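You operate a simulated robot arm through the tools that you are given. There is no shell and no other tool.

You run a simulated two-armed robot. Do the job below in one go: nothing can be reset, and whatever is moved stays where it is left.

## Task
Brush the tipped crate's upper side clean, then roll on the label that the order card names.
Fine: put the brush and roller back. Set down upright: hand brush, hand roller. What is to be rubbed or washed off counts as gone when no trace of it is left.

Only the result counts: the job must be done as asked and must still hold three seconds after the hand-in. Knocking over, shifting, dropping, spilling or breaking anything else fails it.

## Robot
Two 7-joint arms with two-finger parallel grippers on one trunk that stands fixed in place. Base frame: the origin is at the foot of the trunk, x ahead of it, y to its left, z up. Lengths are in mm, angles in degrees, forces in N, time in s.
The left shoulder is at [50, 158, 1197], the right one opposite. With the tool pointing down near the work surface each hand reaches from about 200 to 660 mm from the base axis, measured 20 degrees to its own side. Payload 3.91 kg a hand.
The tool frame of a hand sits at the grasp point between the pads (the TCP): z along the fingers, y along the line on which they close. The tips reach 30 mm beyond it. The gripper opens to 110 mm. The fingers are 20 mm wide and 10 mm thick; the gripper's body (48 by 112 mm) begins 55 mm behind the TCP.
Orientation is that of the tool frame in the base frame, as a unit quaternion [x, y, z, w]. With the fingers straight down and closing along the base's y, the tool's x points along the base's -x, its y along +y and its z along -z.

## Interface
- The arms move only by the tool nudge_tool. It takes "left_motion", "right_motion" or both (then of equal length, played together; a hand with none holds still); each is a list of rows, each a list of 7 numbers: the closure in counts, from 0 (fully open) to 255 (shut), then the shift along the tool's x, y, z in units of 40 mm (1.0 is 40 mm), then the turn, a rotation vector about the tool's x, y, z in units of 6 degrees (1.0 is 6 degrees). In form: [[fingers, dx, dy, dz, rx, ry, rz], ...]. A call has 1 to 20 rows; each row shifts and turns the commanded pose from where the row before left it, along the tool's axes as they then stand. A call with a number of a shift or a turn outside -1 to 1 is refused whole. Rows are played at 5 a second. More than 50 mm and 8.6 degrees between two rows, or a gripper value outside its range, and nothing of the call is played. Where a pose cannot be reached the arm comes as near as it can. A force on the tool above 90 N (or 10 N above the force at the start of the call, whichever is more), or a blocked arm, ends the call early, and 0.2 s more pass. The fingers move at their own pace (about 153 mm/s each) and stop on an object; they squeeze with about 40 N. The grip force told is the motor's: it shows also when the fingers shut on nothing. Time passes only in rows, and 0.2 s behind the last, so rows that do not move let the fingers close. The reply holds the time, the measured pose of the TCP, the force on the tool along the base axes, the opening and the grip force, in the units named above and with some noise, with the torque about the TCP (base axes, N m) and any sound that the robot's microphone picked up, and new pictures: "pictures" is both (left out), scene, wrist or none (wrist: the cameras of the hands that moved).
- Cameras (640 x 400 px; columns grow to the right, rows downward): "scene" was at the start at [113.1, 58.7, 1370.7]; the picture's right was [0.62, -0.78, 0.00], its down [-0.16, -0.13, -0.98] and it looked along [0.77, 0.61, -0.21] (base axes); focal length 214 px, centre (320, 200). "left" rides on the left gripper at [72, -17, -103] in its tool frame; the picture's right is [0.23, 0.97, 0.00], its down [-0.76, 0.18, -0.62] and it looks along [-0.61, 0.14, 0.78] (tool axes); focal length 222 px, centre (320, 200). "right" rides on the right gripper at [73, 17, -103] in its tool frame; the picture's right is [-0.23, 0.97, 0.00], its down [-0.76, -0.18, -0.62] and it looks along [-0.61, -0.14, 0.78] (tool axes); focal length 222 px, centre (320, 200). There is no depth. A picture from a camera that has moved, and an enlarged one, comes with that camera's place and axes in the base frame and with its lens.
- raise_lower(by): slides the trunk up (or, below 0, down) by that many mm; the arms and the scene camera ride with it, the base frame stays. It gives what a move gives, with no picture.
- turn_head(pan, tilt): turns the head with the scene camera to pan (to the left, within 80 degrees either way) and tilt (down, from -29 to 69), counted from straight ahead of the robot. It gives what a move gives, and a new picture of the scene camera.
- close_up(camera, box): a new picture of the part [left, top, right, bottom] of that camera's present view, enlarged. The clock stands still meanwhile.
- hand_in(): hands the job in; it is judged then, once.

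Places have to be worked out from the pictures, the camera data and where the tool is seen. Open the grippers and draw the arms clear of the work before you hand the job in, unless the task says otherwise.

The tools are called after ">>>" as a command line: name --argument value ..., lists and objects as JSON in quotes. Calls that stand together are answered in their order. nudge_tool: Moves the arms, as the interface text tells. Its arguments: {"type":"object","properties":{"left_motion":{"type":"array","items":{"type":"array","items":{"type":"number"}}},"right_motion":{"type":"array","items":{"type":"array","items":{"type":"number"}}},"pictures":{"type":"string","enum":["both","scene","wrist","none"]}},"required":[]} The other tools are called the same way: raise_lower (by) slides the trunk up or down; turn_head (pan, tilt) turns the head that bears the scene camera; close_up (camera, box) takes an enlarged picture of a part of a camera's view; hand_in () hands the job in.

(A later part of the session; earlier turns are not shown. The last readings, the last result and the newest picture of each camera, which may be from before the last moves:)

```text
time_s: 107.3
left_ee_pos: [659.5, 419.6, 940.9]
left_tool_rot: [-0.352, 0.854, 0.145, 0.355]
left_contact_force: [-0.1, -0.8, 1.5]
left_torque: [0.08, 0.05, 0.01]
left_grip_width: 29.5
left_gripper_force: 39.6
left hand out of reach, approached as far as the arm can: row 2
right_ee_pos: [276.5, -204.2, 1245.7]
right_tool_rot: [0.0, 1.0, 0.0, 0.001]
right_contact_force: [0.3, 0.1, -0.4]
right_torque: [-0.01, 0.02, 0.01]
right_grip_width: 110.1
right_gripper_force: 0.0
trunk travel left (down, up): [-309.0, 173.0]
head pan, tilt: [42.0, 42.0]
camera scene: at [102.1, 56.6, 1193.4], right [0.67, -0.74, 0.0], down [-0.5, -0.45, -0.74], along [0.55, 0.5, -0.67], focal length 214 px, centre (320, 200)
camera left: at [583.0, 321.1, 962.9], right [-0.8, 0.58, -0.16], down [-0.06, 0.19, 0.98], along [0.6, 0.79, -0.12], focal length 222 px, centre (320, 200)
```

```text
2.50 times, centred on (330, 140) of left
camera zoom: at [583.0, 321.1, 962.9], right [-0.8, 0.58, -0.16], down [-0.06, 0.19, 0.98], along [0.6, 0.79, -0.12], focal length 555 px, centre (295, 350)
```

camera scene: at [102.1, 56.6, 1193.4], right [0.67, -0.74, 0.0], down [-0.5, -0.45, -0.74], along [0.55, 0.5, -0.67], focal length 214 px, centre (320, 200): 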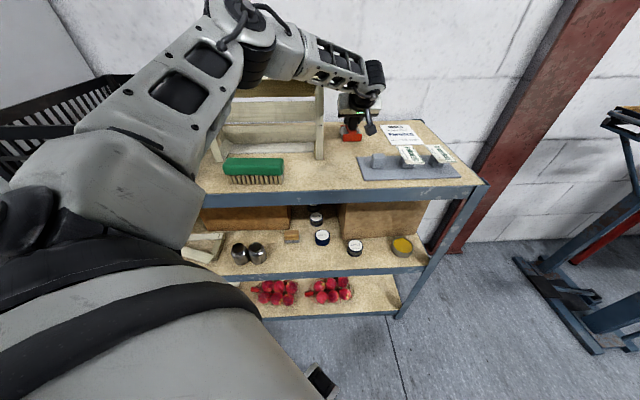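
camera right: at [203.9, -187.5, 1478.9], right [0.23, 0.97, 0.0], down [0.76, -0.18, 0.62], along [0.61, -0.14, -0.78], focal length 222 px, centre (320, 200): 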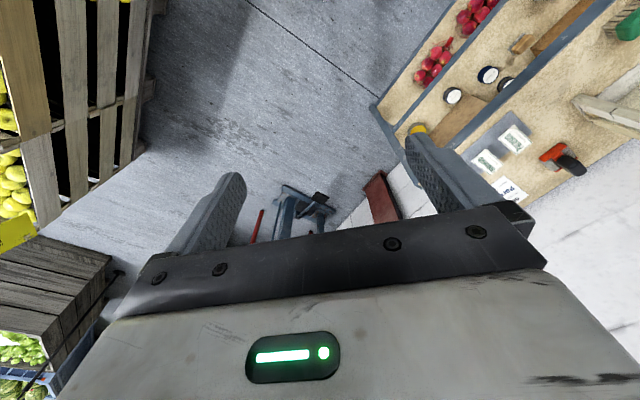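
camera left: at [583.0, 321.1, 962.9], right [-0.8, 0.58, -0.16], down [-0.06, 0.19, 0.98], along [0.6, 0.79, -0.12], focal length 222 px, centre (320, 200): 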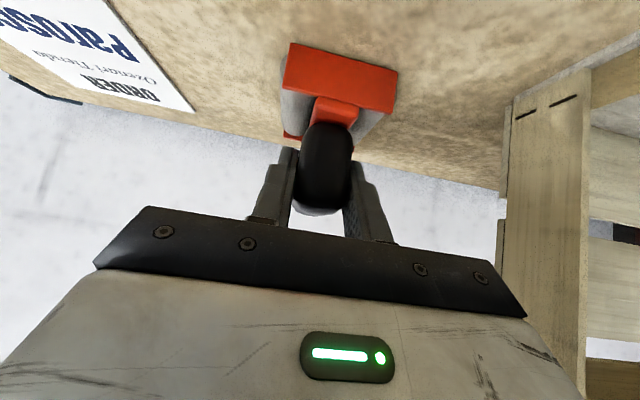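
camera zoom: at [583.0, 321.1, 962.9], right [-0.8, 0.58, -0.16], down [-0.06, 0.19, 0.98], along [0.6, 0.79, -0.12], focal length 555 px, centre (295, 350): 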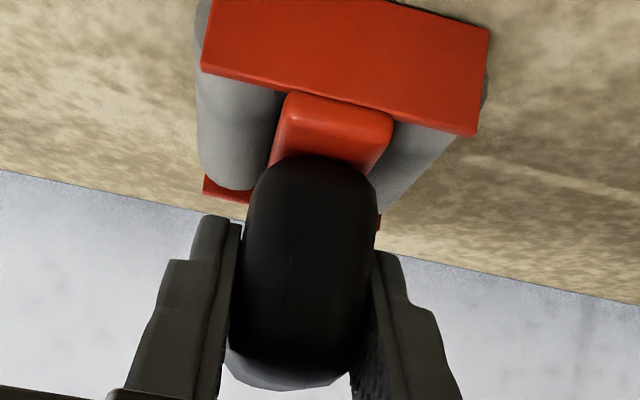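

The handle is gripped at 29.5 mm with 40 N. I lift it slowly by 20 mm and check.

>>> nudge_tool --left_motion '[[255, -0.05, 0, -0.05, 0, 0, 0], [255, -0.1, 0, -0.1, 0, 0, 0], [255, -0.1, 0, -0.1, 0, 0, 0], [255, -0.105, 0, -0.103, 0, 0, 0], [255, 0, 0, 0, 0, 0, 0]]'

>>> close_up --camera "scene" --box '[320, 80, 420, 160]'

```text
time_s: 108.5
left_ee_pos: [659.8, 421.4, 960.2]
left_tool_rot: [-0.352, 0.854, 0.146, 0.355]
left_contact_force: [-0.4, -0.3, -1.3]
left_torque: [-0.04, 0.03, 0.01]
left_grip_width: 29.5
left_gripper_force: 40.2
right_ee_pos: [276.9, -203.8, 1245.8]
right_tool_rot: [-0.001, 1.0, 0.0, 0.0]
right_contact_force: [-0.5, 0.1, 0.4]
right_torque: [0.0, 0.01, 0.01]
right_grip_width: 109.9
right_gripper_force: 0.0
trunk travel left (down, up): [-309.0, 173.0]
head pan, tilt: [42.0, 42.0]
camera scene: at [102.4, 56.8, 1193.3], right [0.67, -0.74, 0.0], down [-0.5, -0.45, -0.74], along [0.55, 0.5, -0.67], focal length 214 px, centre (320, 200)
camera left: at [583.2, 321.2, 982.0], right [-0.8, 0.58, -0.16], down [-0.06, 0.19, 0.98], along [0.6, 0.79, -0.12], focal length 222 px, centre (320, 200)
```

scene: 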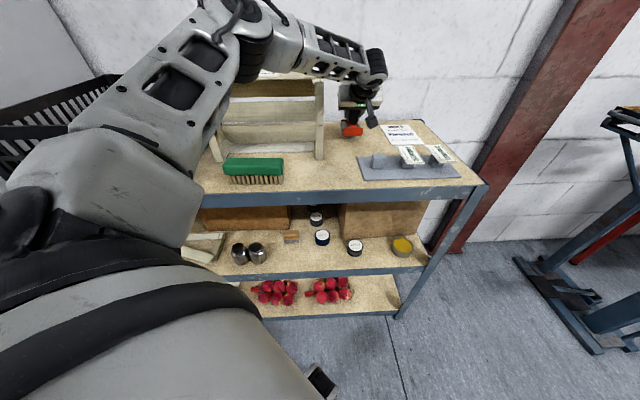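
left: 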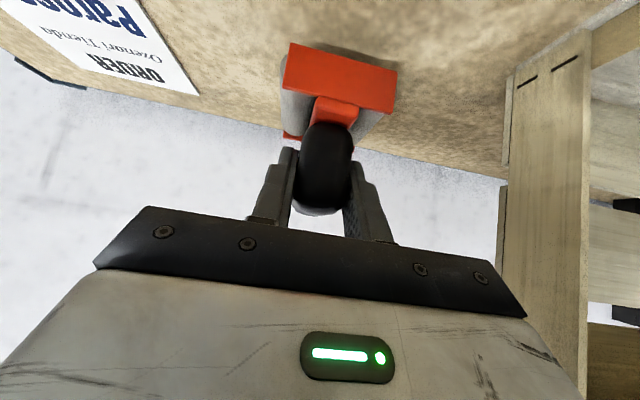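

```text
5.00 times, centred on (370, 120) of scene
camera zoom: at [102.4, 56.8, 1193.3], right [0.67, -0.74, 0.0], down [-0.5, -0.45, -0.74], along [0.55, 0.5, -0.67], focal length 1072 px, centre (70, 600)
```

zoom: 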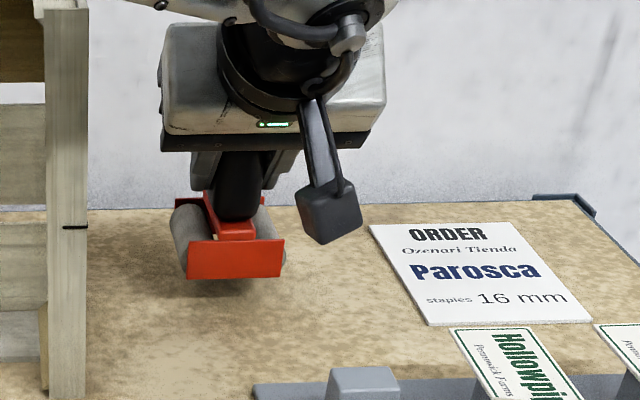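

The roller is held level and lifted. I raise the trunk by 130 mm and then lift further with the arm.

>>> raise_lower --by 130

>>> nudge_tool --left_motion '[[255, -0.3, 0, -0.3, 0, 0, 0], [255, -0.4, 0, -0.4, 0, 0, 0], [255, -0.4, 0, -0.4, 0, 0, 0], [255, -0.4, 0, -0.4, 0, 0, 0], [255, -0.2, 0, -0.2, 0, 0, 0], [255, 0, 0, 0, 0, 0, 0]]'

```text
time_s: 110.0
left_ee_pos: [659.7, 419.0, 1090.2]
left_tool_rot: [-0.353, 0.853, 0.146, 0.355]
left_contact_force: [-0.4, 0.8, -2.6]
left_torque: [0.0, 0.02, 0.03]
left_grip_width: 29.7
left_gripper_force: 40.0
right_ee_pos: [276.4, -205.0, 1375.9]
right_tool_rot: [0.001, 1.0, 0.001, 0.0]
right_contact_force: [-0.1, -0.4, -0.6]
right_torque: [0.01, 0.01, 0.0]
right_grip_width: 110.0
right_gripper_force: 0.0
trunk travel left (down, up): [-439.0, 43.0]
head pan, tilt: [42.0, 42.0]
```

```text
time_s: 111.5
left_ee_pos: [659.2, 421.8, 1186.3]
left_tool_rot: [-0.352, 0.854, 0.146, 0.355]
left_contact_force: [-0.2, -0.6, -2.7]
left_torque: [-0.04, 0.04, 0.0]
left_grip_width: 29.7
left_gripper_force: 39.2
right_ee_pos: [276.5, -205.1, 1375.6]
right_tool_rot: [-0.001, 1.0, 0.0, -0.001]
right_contact_force: [0.0, 0.4, -0.3]
right_torque: [0.04, 0.04, 0.01]
right_grip_width: 109.9
right_gripper_force: 0.0
trunk travel left (down, up): [-439.0, 43.0]
head pan, tilt: [42.0, 42.0]
camera scene: at [102.5, 56.8, 1323.3], right [0.67, -0.74, 0.0], down [-0.5, -0.45, -0.74], along [0.55, 0.5, -0.67], focal length 214 px, centre (320, 200)
camera left: at [582.9, 321.0, 1208.3], right [-0.8, 0.58, -0.16], down [-0.06, 0.19, 0.98], along [0.6, 0.79, -0.12], focal length 222 px, centre (320, 200)
```

scene: 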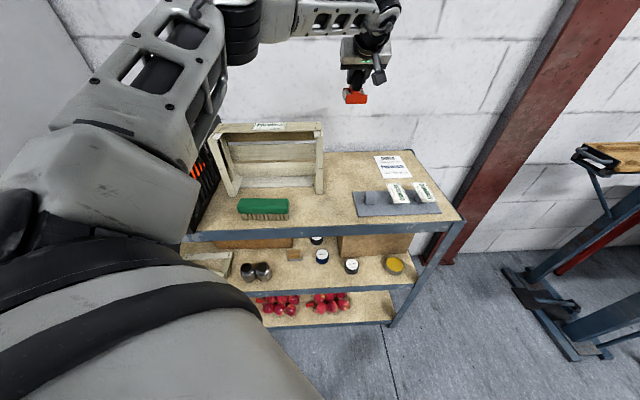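
left: 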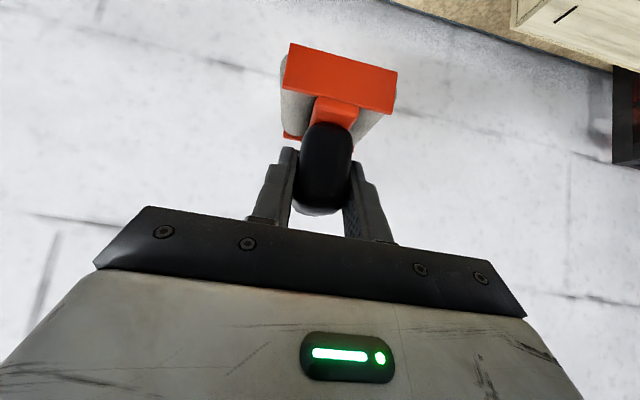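

Roller held steadily. I carry it over the label: with the frame's centre about 21 mm behind the TCP, the hand must go to about (433, 548) at this height.

>>> nudge_tool --left_motion '[[255, 0.1, 0.5, -0.1, 0, 0, 0], [255, 0.16, 0.8, -0.165, 0, 0, 0], [255, 0.16, 0.8, -0.165, 0, 0, 0], [255, 0.16, 0.8, -0.165, 0, 0, 0], [255, 0.16, 0.8, -0.165, 0, 0, 0], [255, 0.16, 0.8, -0.165, 0, 0, 0], [255, 0.16, 0.8, -0.165, 0, 0, 0], [255, 0.12, 0.6, -0.125, 0, 0, 0], [255, 0.07, 0.325, -0.07, 0, 0, 0], [255, 0, 0, 0, 0, 0, 0]]'

>>> close_up --camera "scene" --box '[200, 60, 340, 160]'

>>> close_up --camera "left" --box '[220, 0, 440, 220]'

```text
time_s: 113.7
left_ee_pos: [432.0, 546.5, 1184.7]
left_tool_rot: [-0.351, 0.854, 0.144, 0.355]
left_contact_force: [0.4, -0.5, -2.8]
left_torque: [-0.02, 0.06, -0.03]
left_grip_width: 29.6
left_gripper_force: 39.8
right_ee_pos: [276.5, -204.5, 1376.3]
right_tool_rot: [0.0, 1.0, 0.001, 0.0]
right_contact_force: [-0.5, -0.2, 0.1]
right_torque: [0.02, 0.04, 0.0]
right_grip_width: 109.9
right_gripper_force: 0.0
trunk travel left (down, up): [-439.0, 43.0]
head pan, tilt: [42.0, 42.0]
camera scene: at [102.5, 56.8, 1323.3], right [0.67, -0.74, 0.0], down [-0.5, -0.45, -0.74], along [0.55, 0.5, -0.67], focal length 214 px, centre (320, 200)
camera left: at [356.8, 447.1, 1206.9], right [-0.8, 0.58, -0.16], down [-0.06, 0.2, 0.98], along [0.6, 0.79, -0.12], focal length 222 px, centre (320, 200)
```

scene: 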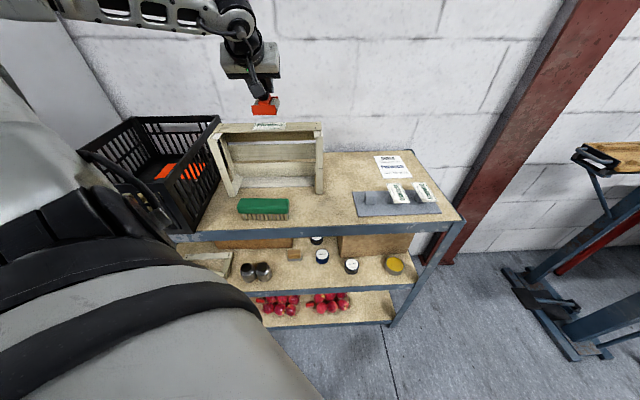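
left: 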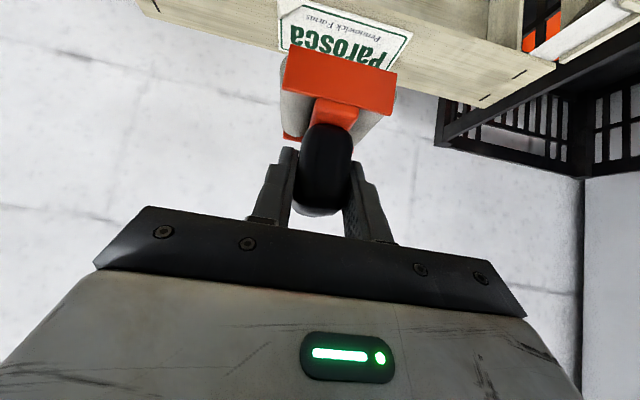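

```text
4.00 times, centred on (270, 110) of scene
camera zoom: at [102.5, 56.8, 1323.3], right [0.67, -0.74, 0.0], down [-0.5, -0.45, -0.74], along [0.55, 0.5, -0.67], focal length 858 px, centre (520, 560)
```

zoom: 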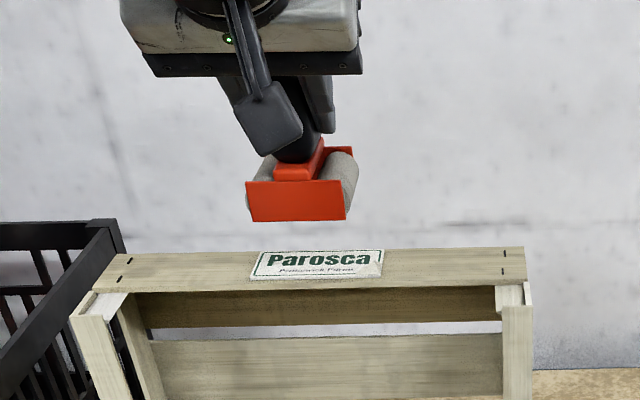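

```text
1.82 times, centred on (330, 110) of left
camera zoom: at [356.8, 447.1, 1206.9], right [-0.8, 0.58, -0.16], down [-0.06, 0.2, 0.98], along [0.6, 0.79, -0.12], focal length 404 px, centre (302, 364)
```

zoom: 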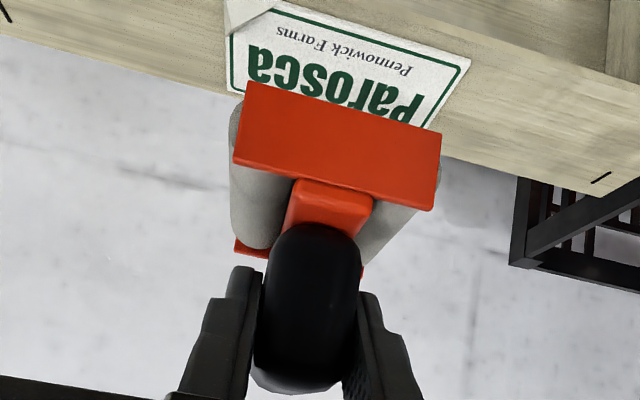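

Seen from the scene camera, the roller will land right across the label, about 7 mm left of its centre. I correct that by 7 mm and lower it to just above the label.

>>> nudge_tool --left_motion '[[255, 0.1, -0.18, 0.1, 0, 0, 0], [255, 0.25, 0, 0.25, 0, 0, 0], [255, 0.2, 0, 0.2, 0, 0, 0], [255, 0, 0, 0, 0, 0, 0]]'

>>> close_up --camera "scene" --box '[220, 80, 320, 160]'

>>> close_up --camera "left" --box '[220, 0, 440, 220]'

```text
time_s: 114.7
left_ee_pos: [436.9, 541.6, 1153.2]
left_tool_rot: [-0.352, 0.854, 0.145, 0.355]
left_contact_force: [-1.0, -0.6, -0.8]
left_torque: [-0.02, 0.03, -0.03]
left_grip_width: 29.9
left_gripper_force: 40.0
right_ee_pos: [275.6, -205.0, 1375.4]
right_tool_rot: [-0.001, 1.0, 0.001, 0.0]
right_contact_force: [0.2, 1.2, 0.7]
right_torque: [-0.02, -0.01, 0.0]
right_grip_width: 110.2
right_gripper_force: 0.0
trunk travel left (down, up): [-439.0, 43.0]
head pan, tilt: [42.0, 42.0]
camera scene: at [102.3, 56.9, 1323.3], right [0.67, -0.74, 0.0], down [-0.5, -0.45, -0.74], along [0.55, 0.5, -0.67], focal length 214 px, centre (320, 200)
camera left: at [361.6, 442.6, 1175.8], right [-0.8, 0.58, -0.16], down [-0.06, 0.2, 0.98], along [0.6, 0.79, -0.12], focal length 222 px, centre (320, 200)
```

scene: 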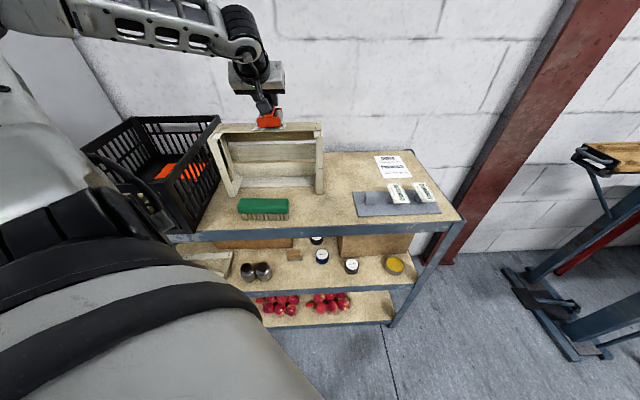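
left: 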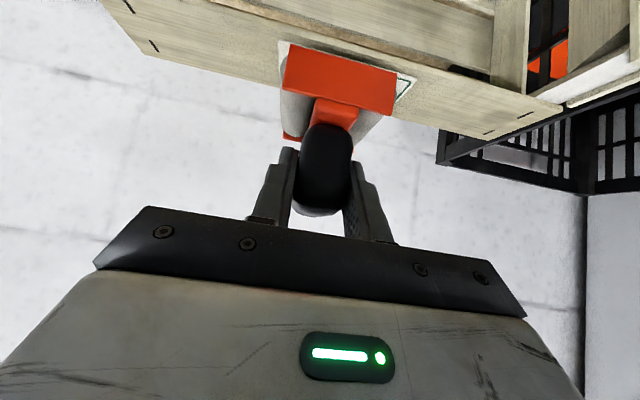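

```text
5.00 times, centred on (270, 120) of scene
camera zoom: at [102.3, 56.9, 1323.3], right [0.67, -0.74, 0.0], down [-0.5, -0.45, -0.74], along [0.55, 0.5, -0.67], focal length 1072 px, centre (570, 600)
```

zoom: 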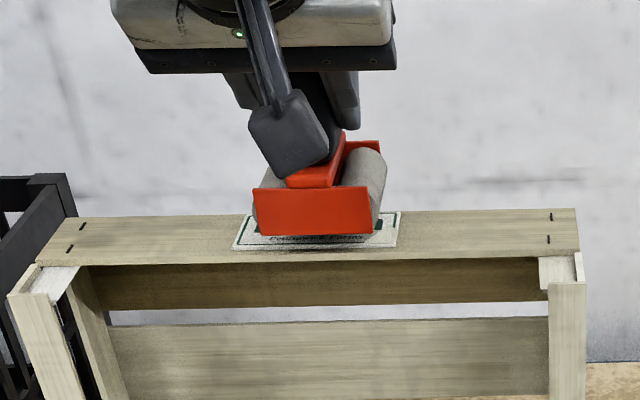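

```text
1.82 times, centred on (330, 110) of left
camera zoom: at [361.6, 442.6, 1175.8], right [-0.8, 0.58, -0.16], down [-0.06, 0.2, 0.98], along [0.6, 0.79, -0.12], focal length 404 px, centre (302, 364)
```

zoom: 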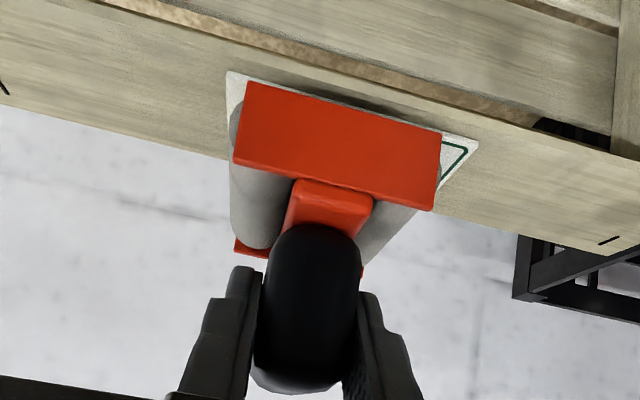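

The roller hovers centred above the label. I shift 4 mm toward the front and lower in small steps until contact.

>>> nudge_tool --left_motion '[[255, 0.07, 0, -0.07, 0, 0, 0], [255, 0.09, 0, 0.09, 0, 0, 0], [255, 0, 0, 0, 0, 0, 0]]' --pictures "none"

>>> nudge_tool --left_motion '[[255, 0.035, 0, 0.035, 0, 0, 0], [255, 0, 0, 0, 0, 0, 0]]' --pictures "none"

>>> nudge_tool --left_motion '[[255, 0.03, 0, 0.03, 0, 0, 0], [255, 0, 0, 0, 0, 0, 0]]' --pictures "none"

```text
time_s: 115.5
left_ee_pos: [434.7, 539.0, 1150.6]
left_tool_rot: [-0.352, 0.854, 0.145, 0.354]
left_contact_force: [-0.4, -0.1, -1.8]
left_torque: [-0.07, 0.04, 0.03]
left_grip_width: 29.6
left_gripper_force: 40.4
right_ee_pos: [276.3, -204.5, 1373.8]
right_tool_rot: [0.0, 1.0, 0.001, 0.0]
right_contact_force: [-0.3, -0.1, -0.1]
right_torque: [-0.01, 0.0, 0.0]
right_grip_width: 110.0
right_gripper_force: 0.1
trunk travel left (down, up): [-439.0, 43.0]
head pan, tilt: [42.0, 42.0]
```

```text
time_s: 116.0
left_ee_pos: [435.5, 539.0, 1147.1]
left_tool_rot: [-0.352, 0.854, 0.145, 0.355]
left_contact_force: [-0.4, 0.6, -2.5]
left_torque: [-0.02, 0.04, -0.01]
left_grip_width: 29.7
left_gripper_force: 40.3
right_ee_pos: [276.4, -204.1, 1376.0]
right_tool_rot: [0.0, 1.0, 0.001, 0.0]
right_contact_force: [0.1, 0.0, -0.5]
right_torque: [0.02, -0.01, 0.03]
right_grip_width: 110.0
right_gripper_force: 0.0
trunk travel left (down, up): [-439.0, 43.0]
head pan, tilt: [42.0, 42.0]
```

```text
time_s: 116.7
left_ee_pos: [434.7, 539.2, 1146.2]
left_tool_rot: [-0.353, 0.854, 0.145, 0.354]
left_contact_force: [-0.4, 0.0, -2.1]
left_torque: [-0.01, 0.04, 0.03]
left_grip_width: 29.5
left_gripper_force: 39.7
right_ee_pos: [277.6, -205.3, 1375.4]
right_tool_rot: [0.0, 1.0, 0.0, 0.0]
right_contact_force: [-0.3, 0.1, -0.3]
right_torque: [-0.02, -0.02, 0.0]
right_grip_width: 109.9
right_gripper_force: 0.1
trunk travel left (down, up): [-439.0, 43.0]
head pan, tilt: [42.0, 42.0]
```

Still only the roller's own weight at z 1146. I step down further.

>>> nudge_tool --left_motion '[[255, 0.025, 0, 0.025, 0, 0, 0], [255, 0, 0, 0, 0, 0, 0]]' --pictures "none"

>>> nudge_tool --left_motion '[[255, 0.02, 0, 0.02, 0, 0, 0], [255, 0, 0, 0, 0, 0, 0]]' --pictures "none"

>>> close_up --camera "scene" --box '[220, 80, 320, 160]'

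```text
time_s: 117.2
left_ee_pos: [435.7, 539.3, 1145.0]
left_tool_rot: [-0.351, 0.854, 0.145, 0.355]
left_contact_force: [0.3, -0.4, -2.4]
left_torque: [-0.05, 0.01, 0.0]
left_grip_width: 29.9
left_gripper_force: 40.1
right_ee_pos: [275.9, -205.0, 1375.0]
right_tool_rot: [0.0, 1.0, 0.001, -0.001]
right_contact_force: [-0.3, 0.1, -0.2]
right_torque: [0.0, -0.01, -0.02]
right_grip_width: 110.1
right_gripper_force: 0.1
trunk travel left (down, up): [-439.0, 43.0]
head pan, tilt: [42.0, 42.0]
```

```text
time_s: 117.8
left_ee_pos: [435.7, 538.8, 1144.7]
left_tool_rot: [-0.352, 0.854, 0.145, 0.356]
left_contact_force: [0.5, -0.2, -1.9]
left_torque: [-0.02, 0.0, 0.0]
left_grip_width: 30.0
left_gripper_force: 40.6
right_ee_pos: [275.8, -206.1, 1375.5]
right_tool_rot: [0.0, 1.0, 0.0, 0.0]
right_contact_force: [0.4, -0.4, 0.9]
right_torque: [0.03, -0.03, 0.0]
right_grip_width: 110.1
right_gripper_force: 0.1
trunk travel left (down, up): [-439.0, 43.0]
head pan, tilt: [42.0, 42.0]
```

```text
5.00 times, centred on (270, 120) of scene
camera zoom: at [102.4, 56.9, 1323.3], right [0.67, -0.74, 0.0], down [-0.5, -0.45, -0.74], along [0.55, 0.5, -0.67], focal length 1072 px, centre (570, 600)
```

zoom: 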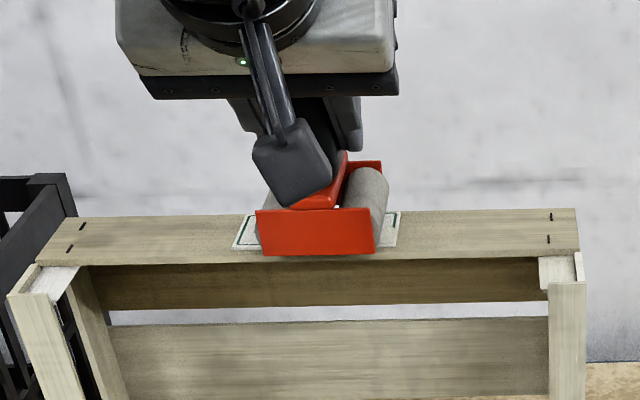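

The front plate is just ahead of the label's edge and the roller is nearly down. I continue with small steps.

>>> nudge_tool --left_motion '[[255, 0.02, 0, 0.02, 0, 0, 0], [255, 0, 0, 0, 0, 0, 0]]' --pictures "none"

>>> nudge_tool --left_motion '[[255, 0.02, 0, 0.02, 0, 0, 0], [255, 0, 0, 0, 0, 0, 0]]' --pictures "none"

```text
time_s: 118.5
left_ee_pos: [435.6, 538.0, 1144.1]
left_tool_rot: [-0.352, 0.854, 0.145, 0.356]
left_contact_force: [-0.5, 0.3, -1.7]
left_torque: [0.02, 0.03, -0.03]
left_grip_width: 29.7
left_gripper_force: 40.0
right_ee_pos: [275.7, -205.2, 1375.9]
right_tool_rot: [0.0, 1.0, 0.001, 0.0]
right_contact_force: [0.1, -0.6, -0.5]
right_torque: [-0.02, 0.0, 0.0]
right_grip_width: 109.9
right_gripper_force: 0.1
trunk travel left (down, up): [-439.0, 43.0]
head pan, tilt: [42.0, 42.0]
```

```text
time_s: 119.0
left_ee_pos: [434.3, 539.1, 1141.8]
left_tool_rot: [-0.352, 0.853, 0.145, 0.356]
left_contact_force: [-0.2, -0.5, 1.5]
left_torque: [0.1, -0.07, -0.01]
left_grip_width: 29.8
left_gripper_force: 39.7
right_ee_pos: [275.9, -205.5, 1375.9]
right_tool_rot: [-0.001, 1.0, 0.001, -0.001]
right_contact_force: [0.7, 0.1, 0.2]
right_torque: [-0.06, -0.01, 0.0]
right_grip_width: 110.2
right_gripper_force: 0.1
trunk travel left (down, up): [-439.0, 43.0]
head pan, tilt: [42.0, 42.0]
```

Contact has begun (about 4 N net). I press about 1.2 mm further.

>>> nudge_tool --left_motion '[[255, 0.02, 0, 0.02, 0, 0, 0], [255, 0, 0, 0, 0, 0, 0]]' --pictures "none"

```text
time_s: 119.7
left_ee_pos: [435.5, 539.7, 1143.1]
left_tool_rot: [-0.352, 0.853, 0.146, 0.357]
left_contact_force: [0.1, 0.4, 5.2]
left_torque: [0.13, -0.12, 0.02]
left_grip_width: 29.9
left_gripper_force: 40.8
right_ee_pos: [276.2, -205.1, 1375.5]
right_tool_rot: [-0.001, 1.0, 0.001, 0.001]
right_contact_force: [0.8, -0.1, 0.3]
right_torque: [0.0, 0.02, 0.02]
right_grip_width: 110.0
right_gripper_force: 0.1
trunk travel left (down, up): [-439.0, 43.0]
head pan, tilt: [42.0, 42.0]
```

About 7.5 N on the label. I roll gently to the left by 24 mm and check that label and crate stay in place.

>>> nudge_tool --left_motion '[[255, 0.01, 0, 0.01, 0, 0, 0], [255, 0, 0.1, 0, 0, 0, 0], [255, 0, 0.2, 0, 0, 0, 0], [255, 0, 0.2, 0, 0, 0, 0], [255, 0, 0.1, 0, 0, 0, 0], [255, 0, 0, 0, 0, 0, 0]]'

>>> close_up --camera "scene" --box '[200, 80, 340, 170]'

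```text
time_s: 121.0
left_ee_pos: [417.3, 554.9, 1141.6]
left_tool_rot: [-0.352, 0.854, 0.144, 0.356]
left_contact_force: [0.1, -0.2, 9.3]
left_torque: [0.13, -0.16, -0.01]
left_grip_width: 29.8
left_gripper_force: 40.0
right_ee_pos: [275.4, -206.4, 1375.4]
right_tool_rot: [-0.001, 1.0, 0.002, 0.0]
right_contact_force: [-1.1, -0.1, 0.0]
right_torque: [0.0, 0.01, 0.0]
right_grip_width: 110.0
right_gripper_force: 0.1
trunk travel left (down, up): [-439.0, 43.0]
head pan, tilt: [42.0, 42.0]
camera scene: at [101.6, 55.8, 1323.5], right [0.67, -0.74, 0.0], down [-0.5, -0.45, -0.74], along [0.55, 0.5, -0.67], focal length 214 px, centre (320, 200)
camera left: at [341.2, 455.9, 1163.8], right [-0.8, 0.58, -0.16], down [-0.06, 0.19, 0.98], along [0.6, 0.79, -0.12], focal length 222 px, centre (320, 200)
```

scene: 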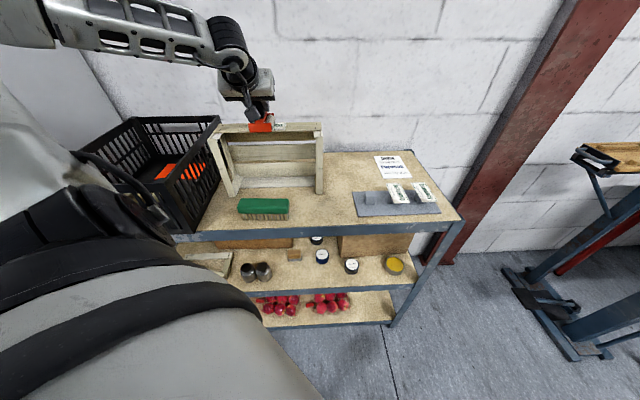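
left: 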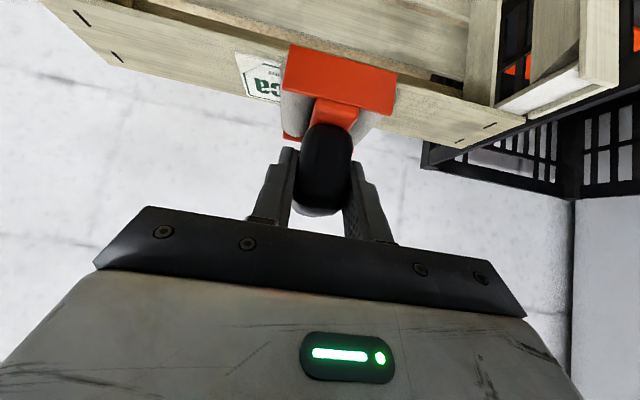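

```text
4.44 times, centred on (270, 125) of scene
camera zoom: at [101.6, 55.8, 1323.5], right [0.67, -0.74, 0.0], down [-0.5, -0.45, -0.74], along [0.55, 0.5, -0.67], focal length 953 px, centre (542, 533)
```

zoom: 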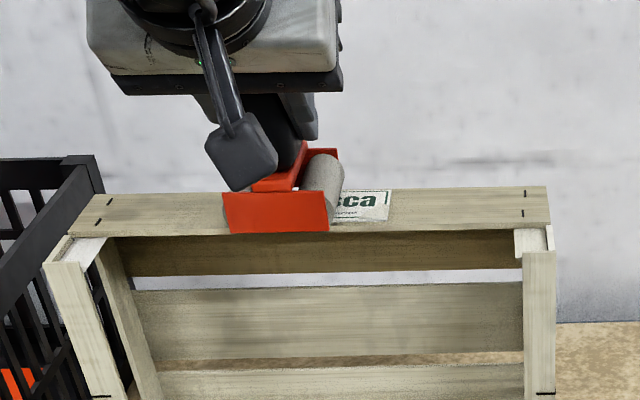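

Crate and label stayed put while the roller rolled. I roll over to the right end and back, twice.

>>> nudge_tool --left_motion '[[255, 0, -0.15, 0, 0, 0, 0], [255, 0, -0.25, 0, 0, 0, 0], [255, 0, -0.25, 0, 0, 0, 0], [255, 0, -0.25, 0, 0, 0, 0], [255, 0, -0.2, 0, 0, 0, 0], [255, 0, -0.15, 0, 0, 0, 0], [255, 0, 0, 0, 0, 0, 0]]'

>>> close_up --camera "scene" --box '[200, 80, 340, 170]'

```text
time_s: 122.7
left_ee_pos: [452.4, 519.8, 1141.0]
left_tool_rot: [-0.352, 0.853, 0.146, 0.357]
left_contact_force: [-0.2, 0.8, 11.8]
left_torque: [0.41, -0.01, 0.03]
left_grip_width: 29.8
left_gripper_force: 40.2
right_ee_pos: [274.4, -205.4, 1375.1]
right_tool_rot: [0.0, 1.0, 0.001, 0.001]
right_contact_force: [0.4, -0.3, 0.3]
right_torque: [-0.01, 0.01, 0.0]
right_grip_width: 110.0
right_gripper_force: 0.0
trunk travel left (down, up): [-439.0, 43.0]
head pan, tilt: [42.0, 42.0]
camera scene: at [101.3, 55.6, 1323.5], right [0.67, -0.74, 0.0], down [-0.5, -0.45, -0.74], along [0.55, 0.5, -0.67], focal length 214 px, centre (320, 200)
camera left: at [376.8, 421.2, 1163.4], right [-0.8, 0.58, -0.16], down [-0.06, 0.19, 0.98], along [0.6, 0.79, -0.12], focal length 222 px, centre (320, 200)
```

scene: 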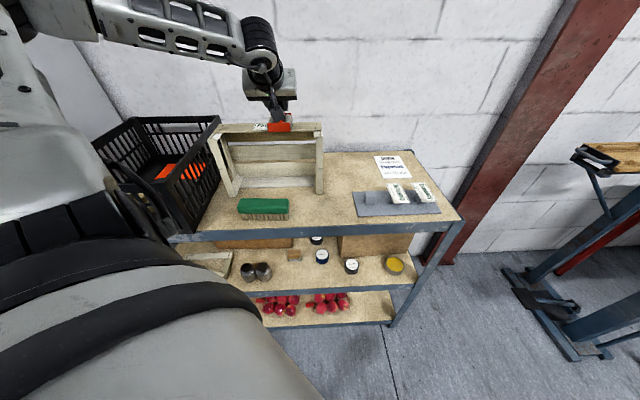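
left: 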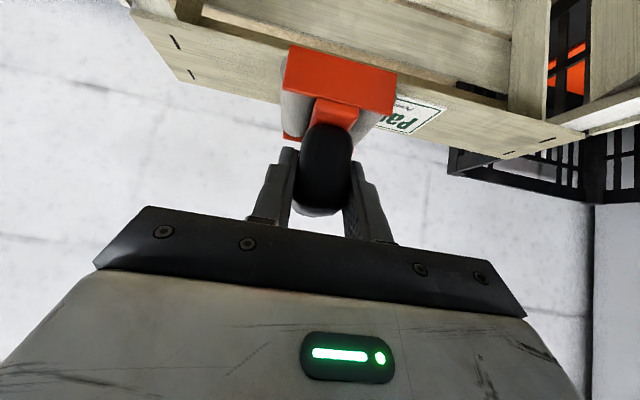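

```text
4.44 times, centred on (270, 125) of scene
camera zoom: at [101.3, 55.6, 1323.5], right [0.67, -0.74, 0.0], down [-0.5, -0.45, -0.74], along [0.55, 0.5, -0.67], focal length 953 px, centre (542, 533)
```

zoom: 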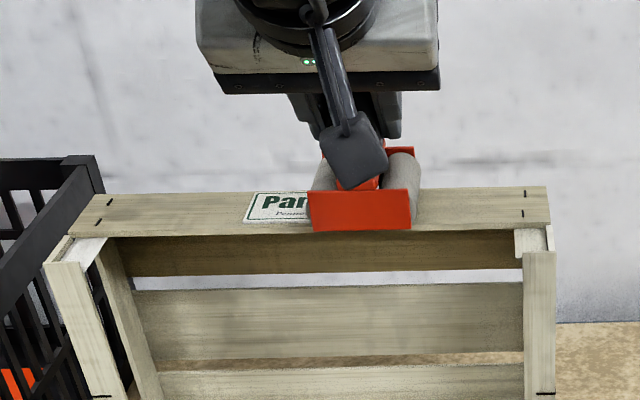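

Label and crate are still in place, with both ends rolled. One more pass left, right and back to the middle, then I lift off.

>>> nudge_tool --left_motion '[[255, 0, 0.15, 0, 0, 0, 0], [255, 0, 0.25, 0, 0, 0, 0], [255, 0, 0.25, 0, 0, 0, 0], [255, 0, 0.25, 0, 0, 0, 0], [255, 0, 0.2, 0, 0, 0, 0], [255, 0, 0.15, 0, 0, 0, 0], [255, 0, -0.15, 0, 0, 0, 0], [255, 0, -0.25, 0, 0, 0, 0], [255, 0, -0.25, 0, 0, 0, 0], [255, 0, -0.25, 0, 0, 0, 0], [255, 0, -0.2, 0, 0, 0, 0], [255, 0, -0.15, 0, 0, 0, 0], [255, 0, 0.15, 0, 0, 0, 0], [255, 0, 0.25, 0, 0, 0, 0], [255, 0, 0.2, 0, 0, 0, 0], [255, 0, 0, 0, 0, 0, 0]]' --pictures "none"

>>> nudge_tool --left_motion '[[255, -0.05, 0, -0.05, 0, 0, 0], [255, -0.1, 0, -0.1, 0, 0, 0], [255, -0.3, 0, -0.3, 0, 0, 0], [255, -0.3, 0, -0.3, 0, 0, 0], [255, 0, 0, 0, 0, 0, 0]]'

>>> close_up --camera "scene" --box '[200, 80, 340, 170]'

```text
time_s: 126.0
left_ee_pos: [435.1, 538.1, 1142.6]
left_tool_rot: [-0.352, 0.853, 0.146, 0.356]
left_contact_force: [0.0, 0.2, 12.7]
left_torque: [0.22, -0.16, 0.0]
left_grip_width: 30.0
left_gripper_force: 40.1
right_ee_pos: [275.4, -205.3, 1375.7]
right_tool_rot: [0.0, 1.0, 0.002, 0.001]
right_contact_force: [0.0, -0.5, -1.2]
right_torque: [-0.03, 0.02, 0.01]
right_grip_width: 110.1
right_gripper_force: 0.1
trunk travel left (down, up): [-439.0, 43.0]
head pan, tilt: [42.0, 42.0]
```

```text
time_s: 127.2
left_ee_pos: [438.8, 537.0, 1181.8]
left_tool_rot: [-0.353, 0.854, 0.145, 0.355]
left_contact_force: [0.1, 0.5, -2.3]
left_torque: [-0.02, 0.0, -0.01]
left_grip_width: 29.7
left_gripper_force: 39.8
right_ee_pos: [276.1, -205.0, 1375.1]
right_tool_rot: [0.0, 1.0, 0.001, 0.001]
right_contact_force: [0.3, -1.1, 0.0]
right_torque: [-0.01, 0.0, -0.02]
right_grip_width: 109.9
right_gripper_force: 0.1
trunk travel left (down, up): [-439.0, 43.0]
head pan, tilt: [42.0, 42.0]
camera scene: at [102.4, 56.9, 1323.3], right [0.67, -0.74, 0.0], down [-0.5, -0.45, -0.74], along [0.55, 0.5, -0.67], focal length 214 px, centre (320, 200)
camera left: at [360.6, 437.4, 1204.0], right [-0.8, 0.58, -0.16], down [-0.06, 0.2, 0.98], along [0.6, 0.79, -0.12], focal length 222 px, centre (320, 200)
```

scene: 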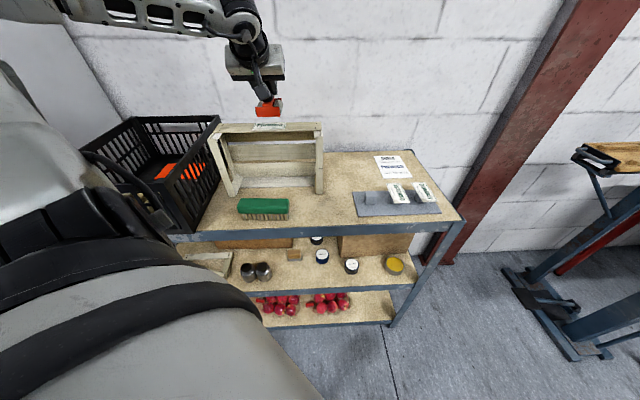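
left: 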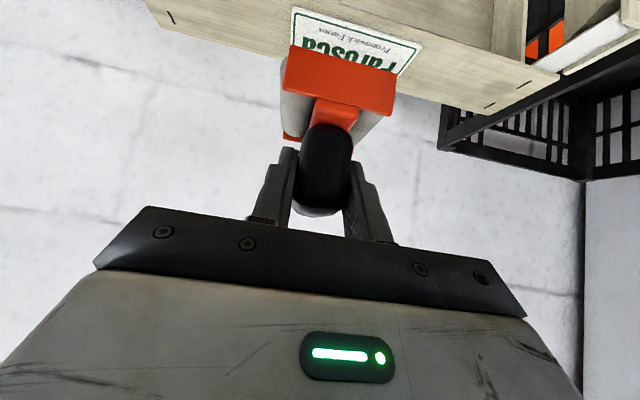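

```text
4.44 times, centred on (270, 125) of scene
camera zoom: at [102.4, 56.9, 1323.3], right [0.67, -0.74, 0.0], down [-0.5, -0.45, -0.74], along [0.55, 0.5, -0.67], focal length 953 px, centre (542, 533)
```

zoom: 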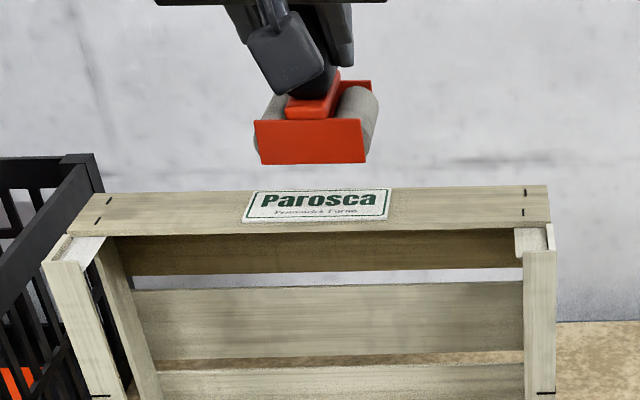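

The label now lies flat, its turned-up corner rolled down, and crate and brush are undisturbed. I carry the roller back above its home.

>>> nudge_tool --left_motion '[[255, -0.1, -0.4, 0.09, 0, 0, 0], [255, -0.18, -0.8, 0.17, 0, 0, 0], [255, -0.18, -0.8, 0.17, 0, 0, 0], [255, -0.18, -0.8, 0.17, 0, 0, 0], [255, -0.18, -0.8, 0.17, 0, 0, 0], [255, -0.18, -0.8, 0.17, 0, 0, 0], [255, -0.18, -0.75, 0.16, 0, 0, 0], [255, -0.13, -0.5, 0.11, 0, 0, 0], [255, -0.07, -0.305, 0.06, 0, 0, 0], [255, 0, 0, 0, 0, 0, 0]]' --pictures "none"

```text
time_s: 129.4
left_ee_pos: [657.4, 420.0, 1188.1]
left_tool_rot: [-0.353, 0.854, 0.146, 0.354]
left_contact_force: [-0.4, 0.5, -1.5]
left_torque: [-0.04, 0.06, -0.01]
left_grip_width: 30.1
left_gripper_force: 39.8
right_ee_pos: [276.2, -205.3, 1375.3]
right_tool_rot: [0.0, 1.0, 0.001, 0.0]
right_contact_force: [-0.9, -0.8, 0.7]
right_torque: [0.03, 0.02, 0.0]
right_grip_width: 109.9
right_gripper_force: 0.0
trunk travel left (down, up): [-439.0, 43.0]
head pan, tilt: [42.0, 42.0]
```

I lower the hand by 96 mm straight down and then the trunk by 130 mm, as on the way up.

>>> nudge_tool --left_motion '[[255, 0.3, 0, 0.3, 0, 0, 0], [255, 0.4, 0, 0.4, 0, 0, 0], [255, 0.4, 0, 0.4, 0, 0, 0], [255, 0.4, 0, 0.4, 0, 0, 0], [255, 0.2, 0, 0.2, 0, 0, 0], [255, 0, 0, 0, 0, 0, 0]]' --pictures "none"

>>> raise_lower --by -130

>>> nudge_tool --left_motion '[[255, 0, 0, 0, 0, 0, 0]]'

>>> close_up --camera "scene" --box '[320, 80, 420, 160]'

```text
time_s: 130.8
left_ee_pos: [657.0, 419.4, 1089.0]
left_tool_rot: [-0.352, 0.854, 0.145, 0.355]
left_contact_force: [-0.1, -0.4, -1.5]
left_torque: [-0.03, 0.05, -0.04]
left_grip_width: 29.5
left_gripper_force: 40.1
right_ee_pos: [276.8, -204.3, 1375.8]
right_tool_rot: [0.0, 1.0, 0.0, 0.0]
right_contact_force: [0.8, 0.2, 0.1]
right_torque: [0.02, 0.04, -0.03]
right_grip_width: 109.9
right_gripper_force: 0.0
trunk travel left (down, up): [-439.0, 43.0]
head pan, tilt: [42.0, 42.0]
```

```text
time_s: 132.4
left_ee_pos: [656.3, 419.6, 960.0]
left_tool_rot: [-0.352, 0.854, 0.144, 0.355]
left_contact_force: [0.4, -0.3, -2.3]
left_torque: [-0.08, 0.03, 0.01]
left_grip_width: 29.7
left_gripper_force: 40.1
right_ee_pos: [276.5, -206.0, 1244.3]
right_tool_rot: [0.0, 1.0, 0.001, 0.001]
right_contact_force: [0.6, 0.1, 0.0]
right_torque: [0.02, 0.03, 0.0]
right_grip_width: 109.9
right_gripper_force: 0.1
trunk travel left (down, up): [-309.0, 173.0]
head pan, tilt: [42.0, 42.0]
```

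```text
time_s: 132.8
left_ee_pos: [657.6, 420.3, 960.0]
left_tool_rot: [-0.353, 0.854, 0.146, 0.354]
left_contact_force: [0.3, 0.2, -2.5]
left_torque: [0.0, 0.07, 0.01]
left_grip_width: 29.7
left_gripper_force: 39.3
right_ee_pos: [275.4, -204.4, 1246.7]
right_tool_rot: [-0.001, 1.0, 0.001, 0.0]
right_contact_force: [0.7, -0.3, -0.2]
right_torque: [0.02, -0.01, 0.0]
right_grip_width: 110.0
right_gripper_force: 0.1
trunk travel left (down, up): [-309.0, 173.0]
head pan, tilt: [42.0, 42.0]
camera scene: at [102.4, 56.8, 1193.3], right [0.67, -0.74, 0.0], down [-0.5, -0.45, -0.74], along [0.55, 0.5, -0.67], focal length 214 px, centre (320, 200)
camera left: at [581.1, 320.4, 981.6], right [-0.8, 0.58, -0.16], down [-0.06, 0.2, 0.98], along [0.6, 0.79, -0.12], focal length 222 px, centre (320, 200)
```

scene: 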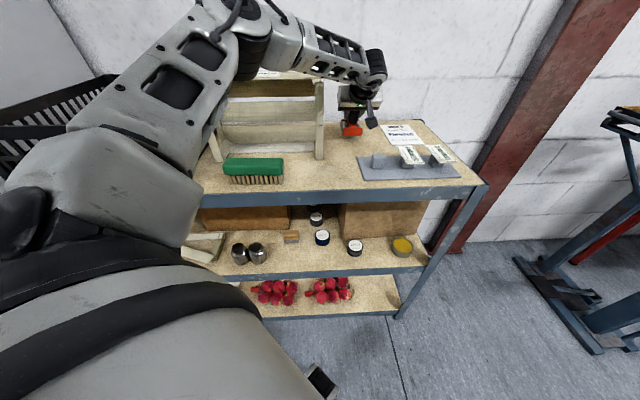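
left: 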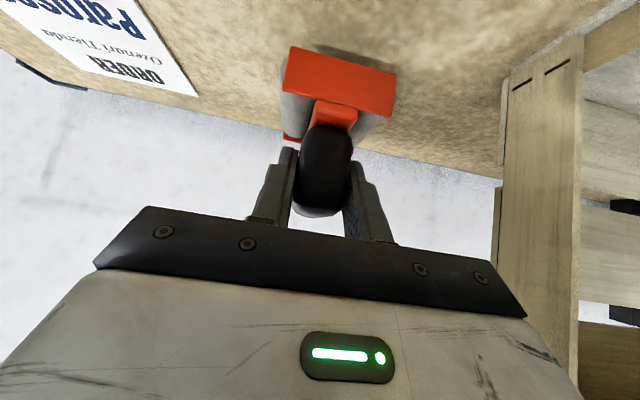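

```text
5.00 times, centred on (370, 120) of scene
camera zoom: at [102.4, 56.8, 1193.3], right [0.67, -0.74, 0.0], down [-0.5, -0.45, -0.74], along [0.55, 0.5, -0.67], focal length 1072 px, centre (70, 600)
```

zoom: 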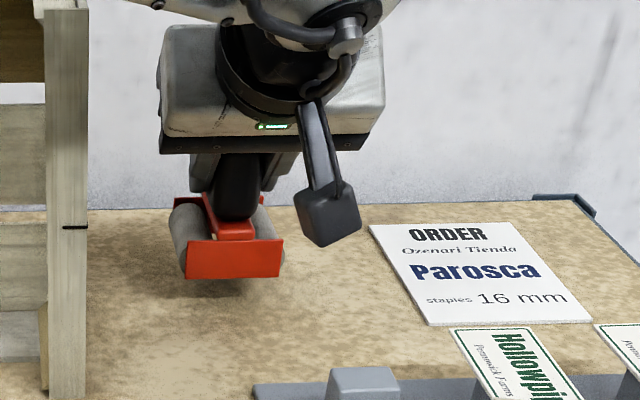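

The roller hangs level above its home with about 19 mm to go. I lower it 16 mm, then feel for the bench.

>>> nudge_tool --left_motion '[[255, 0.15, 0, 0.15, 0, 0, 0], [255, 0.12, 0, 0.12, 0, 0, 0], [255, 0, 0, 0, 0, 0, 0]]' --pictures "none"

>>> nudge_tool --left_motion '[[255, 0.03, 0, 0.03, 0, 0, 0], [255, 0, 0, 0, 0, 0, 0]]' --pictures "none"

>>> nudge_tool --left_motion '[[255, 0.02, 0, 0.02, 0, 0, 0], [255, 0, 0, 0, 0, 0, 0]]' --pictures "none"

```text
time_s: 133.6
left_ee_pos: [657.6, 419.4, 944.6]
left_tool_rot: [-0.352, 0.854, 0.145, 0.355]
left_contact_force: [0.0, 0.2, -2.2]
left_torque: [0.0, 0.06, 0.02]
left_grip_width: 29.5
left_gripper_force: 40.4
right_ee_pos: [276.8, -205.6, 1246.5]
right_tool_rot: [0.0, 1.0, 0.001, 0.0]
right_contact_force: [-1.0, 0.2, 0.0]
right_torque: [0.02, -0.01, 0.04]
right_grip_width: 109.7
right_gripper_force: 0.1
trunk travel left (down, up): [-309.0, 173.0]
head pan, tilt: [42.0, 42.0]
```

```text
time_s: 134.2
left_ee_pos: [658.2, 420.0, 943.1]
left_tool_rot: [-0.352, 0.854, 0.145, 0.355]
left_contact_force: [0.1, -0.5, -2.3]
left_torque: [-0.03, 0.02, 0.02]
left_grip_width: 29.7
left_gripper_force: 40.2
right_ee_pos: [276.6, -204.8, 1244.5]
right_tool_rot: [0.001, 1.0, 0.0, 0.0]
right_contact_force: [-0.6, -0.4, 0.4]
right_torque: [0.02, 0.04, 0.01]
right_grip_width: 110.0
right_gripper_force: 0.1
trunk travel left (down, up): [-309.0, 173.0]
head pan, tilt: [42.0, 42.0]
```

```text
time_s: 134.8
left_ee_pos: [656.8, 419.5, 942.6]
left_tool_rot: [-0.352, 0.854, 0.146, 0.355]
left_contact_force: [0.6, -0.2, -1.4]
left_torque: [-0.04, 0.03, -0.03]
left_grip_width: 29.8
left_gripper_force: 40.1
right_ee_pos: [275.7, -204.5, 1247.0]
right_tool_rot: [0.0, 1.0, 0.0, 0.0]
right_contact_force: [0.9, -0.3, 0.3]
right_torque: [0.0, 0.02, 0.01]
right_grip_width: 110.0
right_gripper_force: 0.1
trunk travel left (down, up): [-309.0, 173.0]
head pan, tilt: [42.0, 42.0]
```

No contact yet at 942.6. I step on down.

>>> nudge_tool --left_motion '[[255, 0.02, 0, 0.02, 0, 0, 0], [255, 0, 0, 0, 0, 0, 0]]' --pictures "none"

>>> nudge_tool --left_motion '[[255, 0.015, 0, 0.015, 0, 0, 0], [255, 0, 0, 0, 0, 0, 0]]' --pictures "none"

```text
time_s: 135.4
left_ee_pos: [657.6, 420.3, 940.7]
left_tool_rot: [-0.352, 0.854, 0.144, 0.355]
left_contact_force: [-0.9, -0.9, -2.2]
left_torque: [-0.02, 0.01, 0.02]
left_grip_width: 29.8
left_gripper_force: 40.1
right_ee_pos: [277.1, -205.1, 1246.2]
right_tool_rot: [0.0, 1.0, 0.001, 0.001]
right_contact_force: [-0.2, 0.0, 0.1]
right_torque: [0.0, -0.03, -0.03]
right_grip_width: 110.0
right_gripper_force: 0.0
trunk travel left (down, up): [-309.0, 173.0]
head pan, tilt: [42.0, 42.0]
```

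```text
time_s: 136.0
left_ee_pos: [658.1, 420.1, 940.7]
left_tool_rot: [-0.352, 0.854, 0.145, 0.355]
left_contact_force: [0.0, 0.4, -1.4]
left_torque: [-0.04, 0.06, 0.01]
left_grip_width: 29.7
left_gripper_force: 40.2
right_ee_pos: [276.3, -206.0, 1245.8]
right_tool_rot: [0.001, 1.0, 0.001, 0.0]
right_contact_force: [-0.6, 0.1, 0.2]
right_torque: [-0.02, -0.02, 0.0]
right_grip_width: 110.0
right_gripper_force: 0.0
trunk travel left (down, up): [-309.0, 173.0]
head pan, tilt: [42.0, 42.0]
```

>>> nudge_tool --left_motion '[[255, 0.015, 0, 0.015, 0, 0, 0], [255, 0, 0, 0, 0, 0, 0]]' --pictures "none"

>>> nudge_tool --left_motion '[[255, 0.015, 0, 0.015, 0, 0, 0], [255, 0, 0, 0, 0, 0, 0]]' --pictures "scene"

>>> close_up --camera "scene" --box '[320, 80, 420, 160]'

```text
time_s: 136.6
left_ee_pos: [656.8, 419.9, 939.2]
left_tool_rot: [-0.352, 0.853, 0.146, 0.356]
left_contact_force: [0.2, 1.0, 0.6]
left_torque: [0.0, 0.1, -0.03]
left_grip_width: 29.9
left_gripper_force: 39.7
right_ee_pos: [275.6, -205.1, 1247.4]
right_tool_rot: [0.0, 1.0, 0.001, 0.0]
right_contact_force: [-1.0, 0.1, -0.4]
right_torque: [-0.01, 0.0, -0.01]
right_grip_width: 110.0
right_gripper_force: 0.0
trunk travel left (down, up): [-309.0, 173.0]
head pan, tilt: [42.0, 42.0]
```

```text
time_s: 137.2
left_ee_pos: [656.7, 420.0, 940.1]
left_tool_rot: [-0.352, 0.853, 0.146, 0.356]
left_contact_force: [1.4, 0.9, 4.7]
left_torque: [0.09, 0.13, 0.0]
left_grip_width: 29.7
left_gripper_force: 40.1
right_ee_pos: [276.6, -206.3, 1246.3]
right_tool_rot: [0.001, 1.0, 0.001, 0.002]
right_contact_force: [-0.4, 1.0, -0.2]
right_torque: [0.0, -0.04, 0.0]
right_grip_width: 110.0
right_gripper_force: 0.0
trunk travel left (down, up): [-309.0, 173.0]
head pan, tilt: [42.0, 42.0]
camera scene: at [101.9, 56.5, 1193.4], right [0.67, -0.74, 0.0], down [-0.5, -0.45, -0.74], along [0.55, 0.5, -0.67], focal length 214 px, centre (320, 200)
```

scene: 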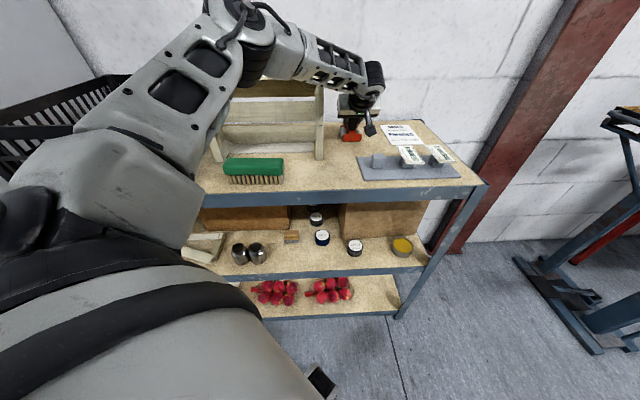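

```text
5.00 times, centred on (370, 120) of scene
camera zoom: at [101.9, 56.5, 1193.4], right [0.67, -0.74, 0.0], down [-0.5, -0.45, -0.74], along [0.55, 0.5, -0.67], focal length 1072 px, centre (70, 600)
```

zoom: 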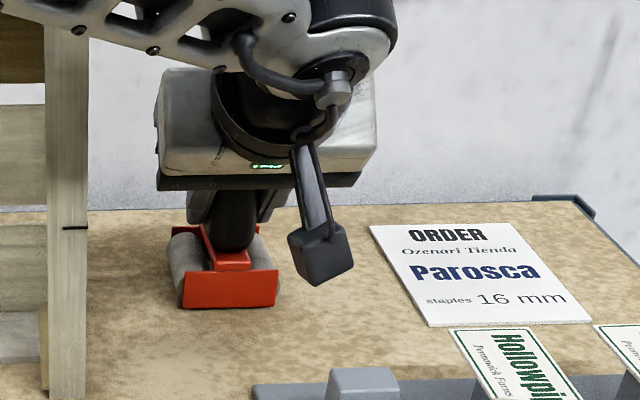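

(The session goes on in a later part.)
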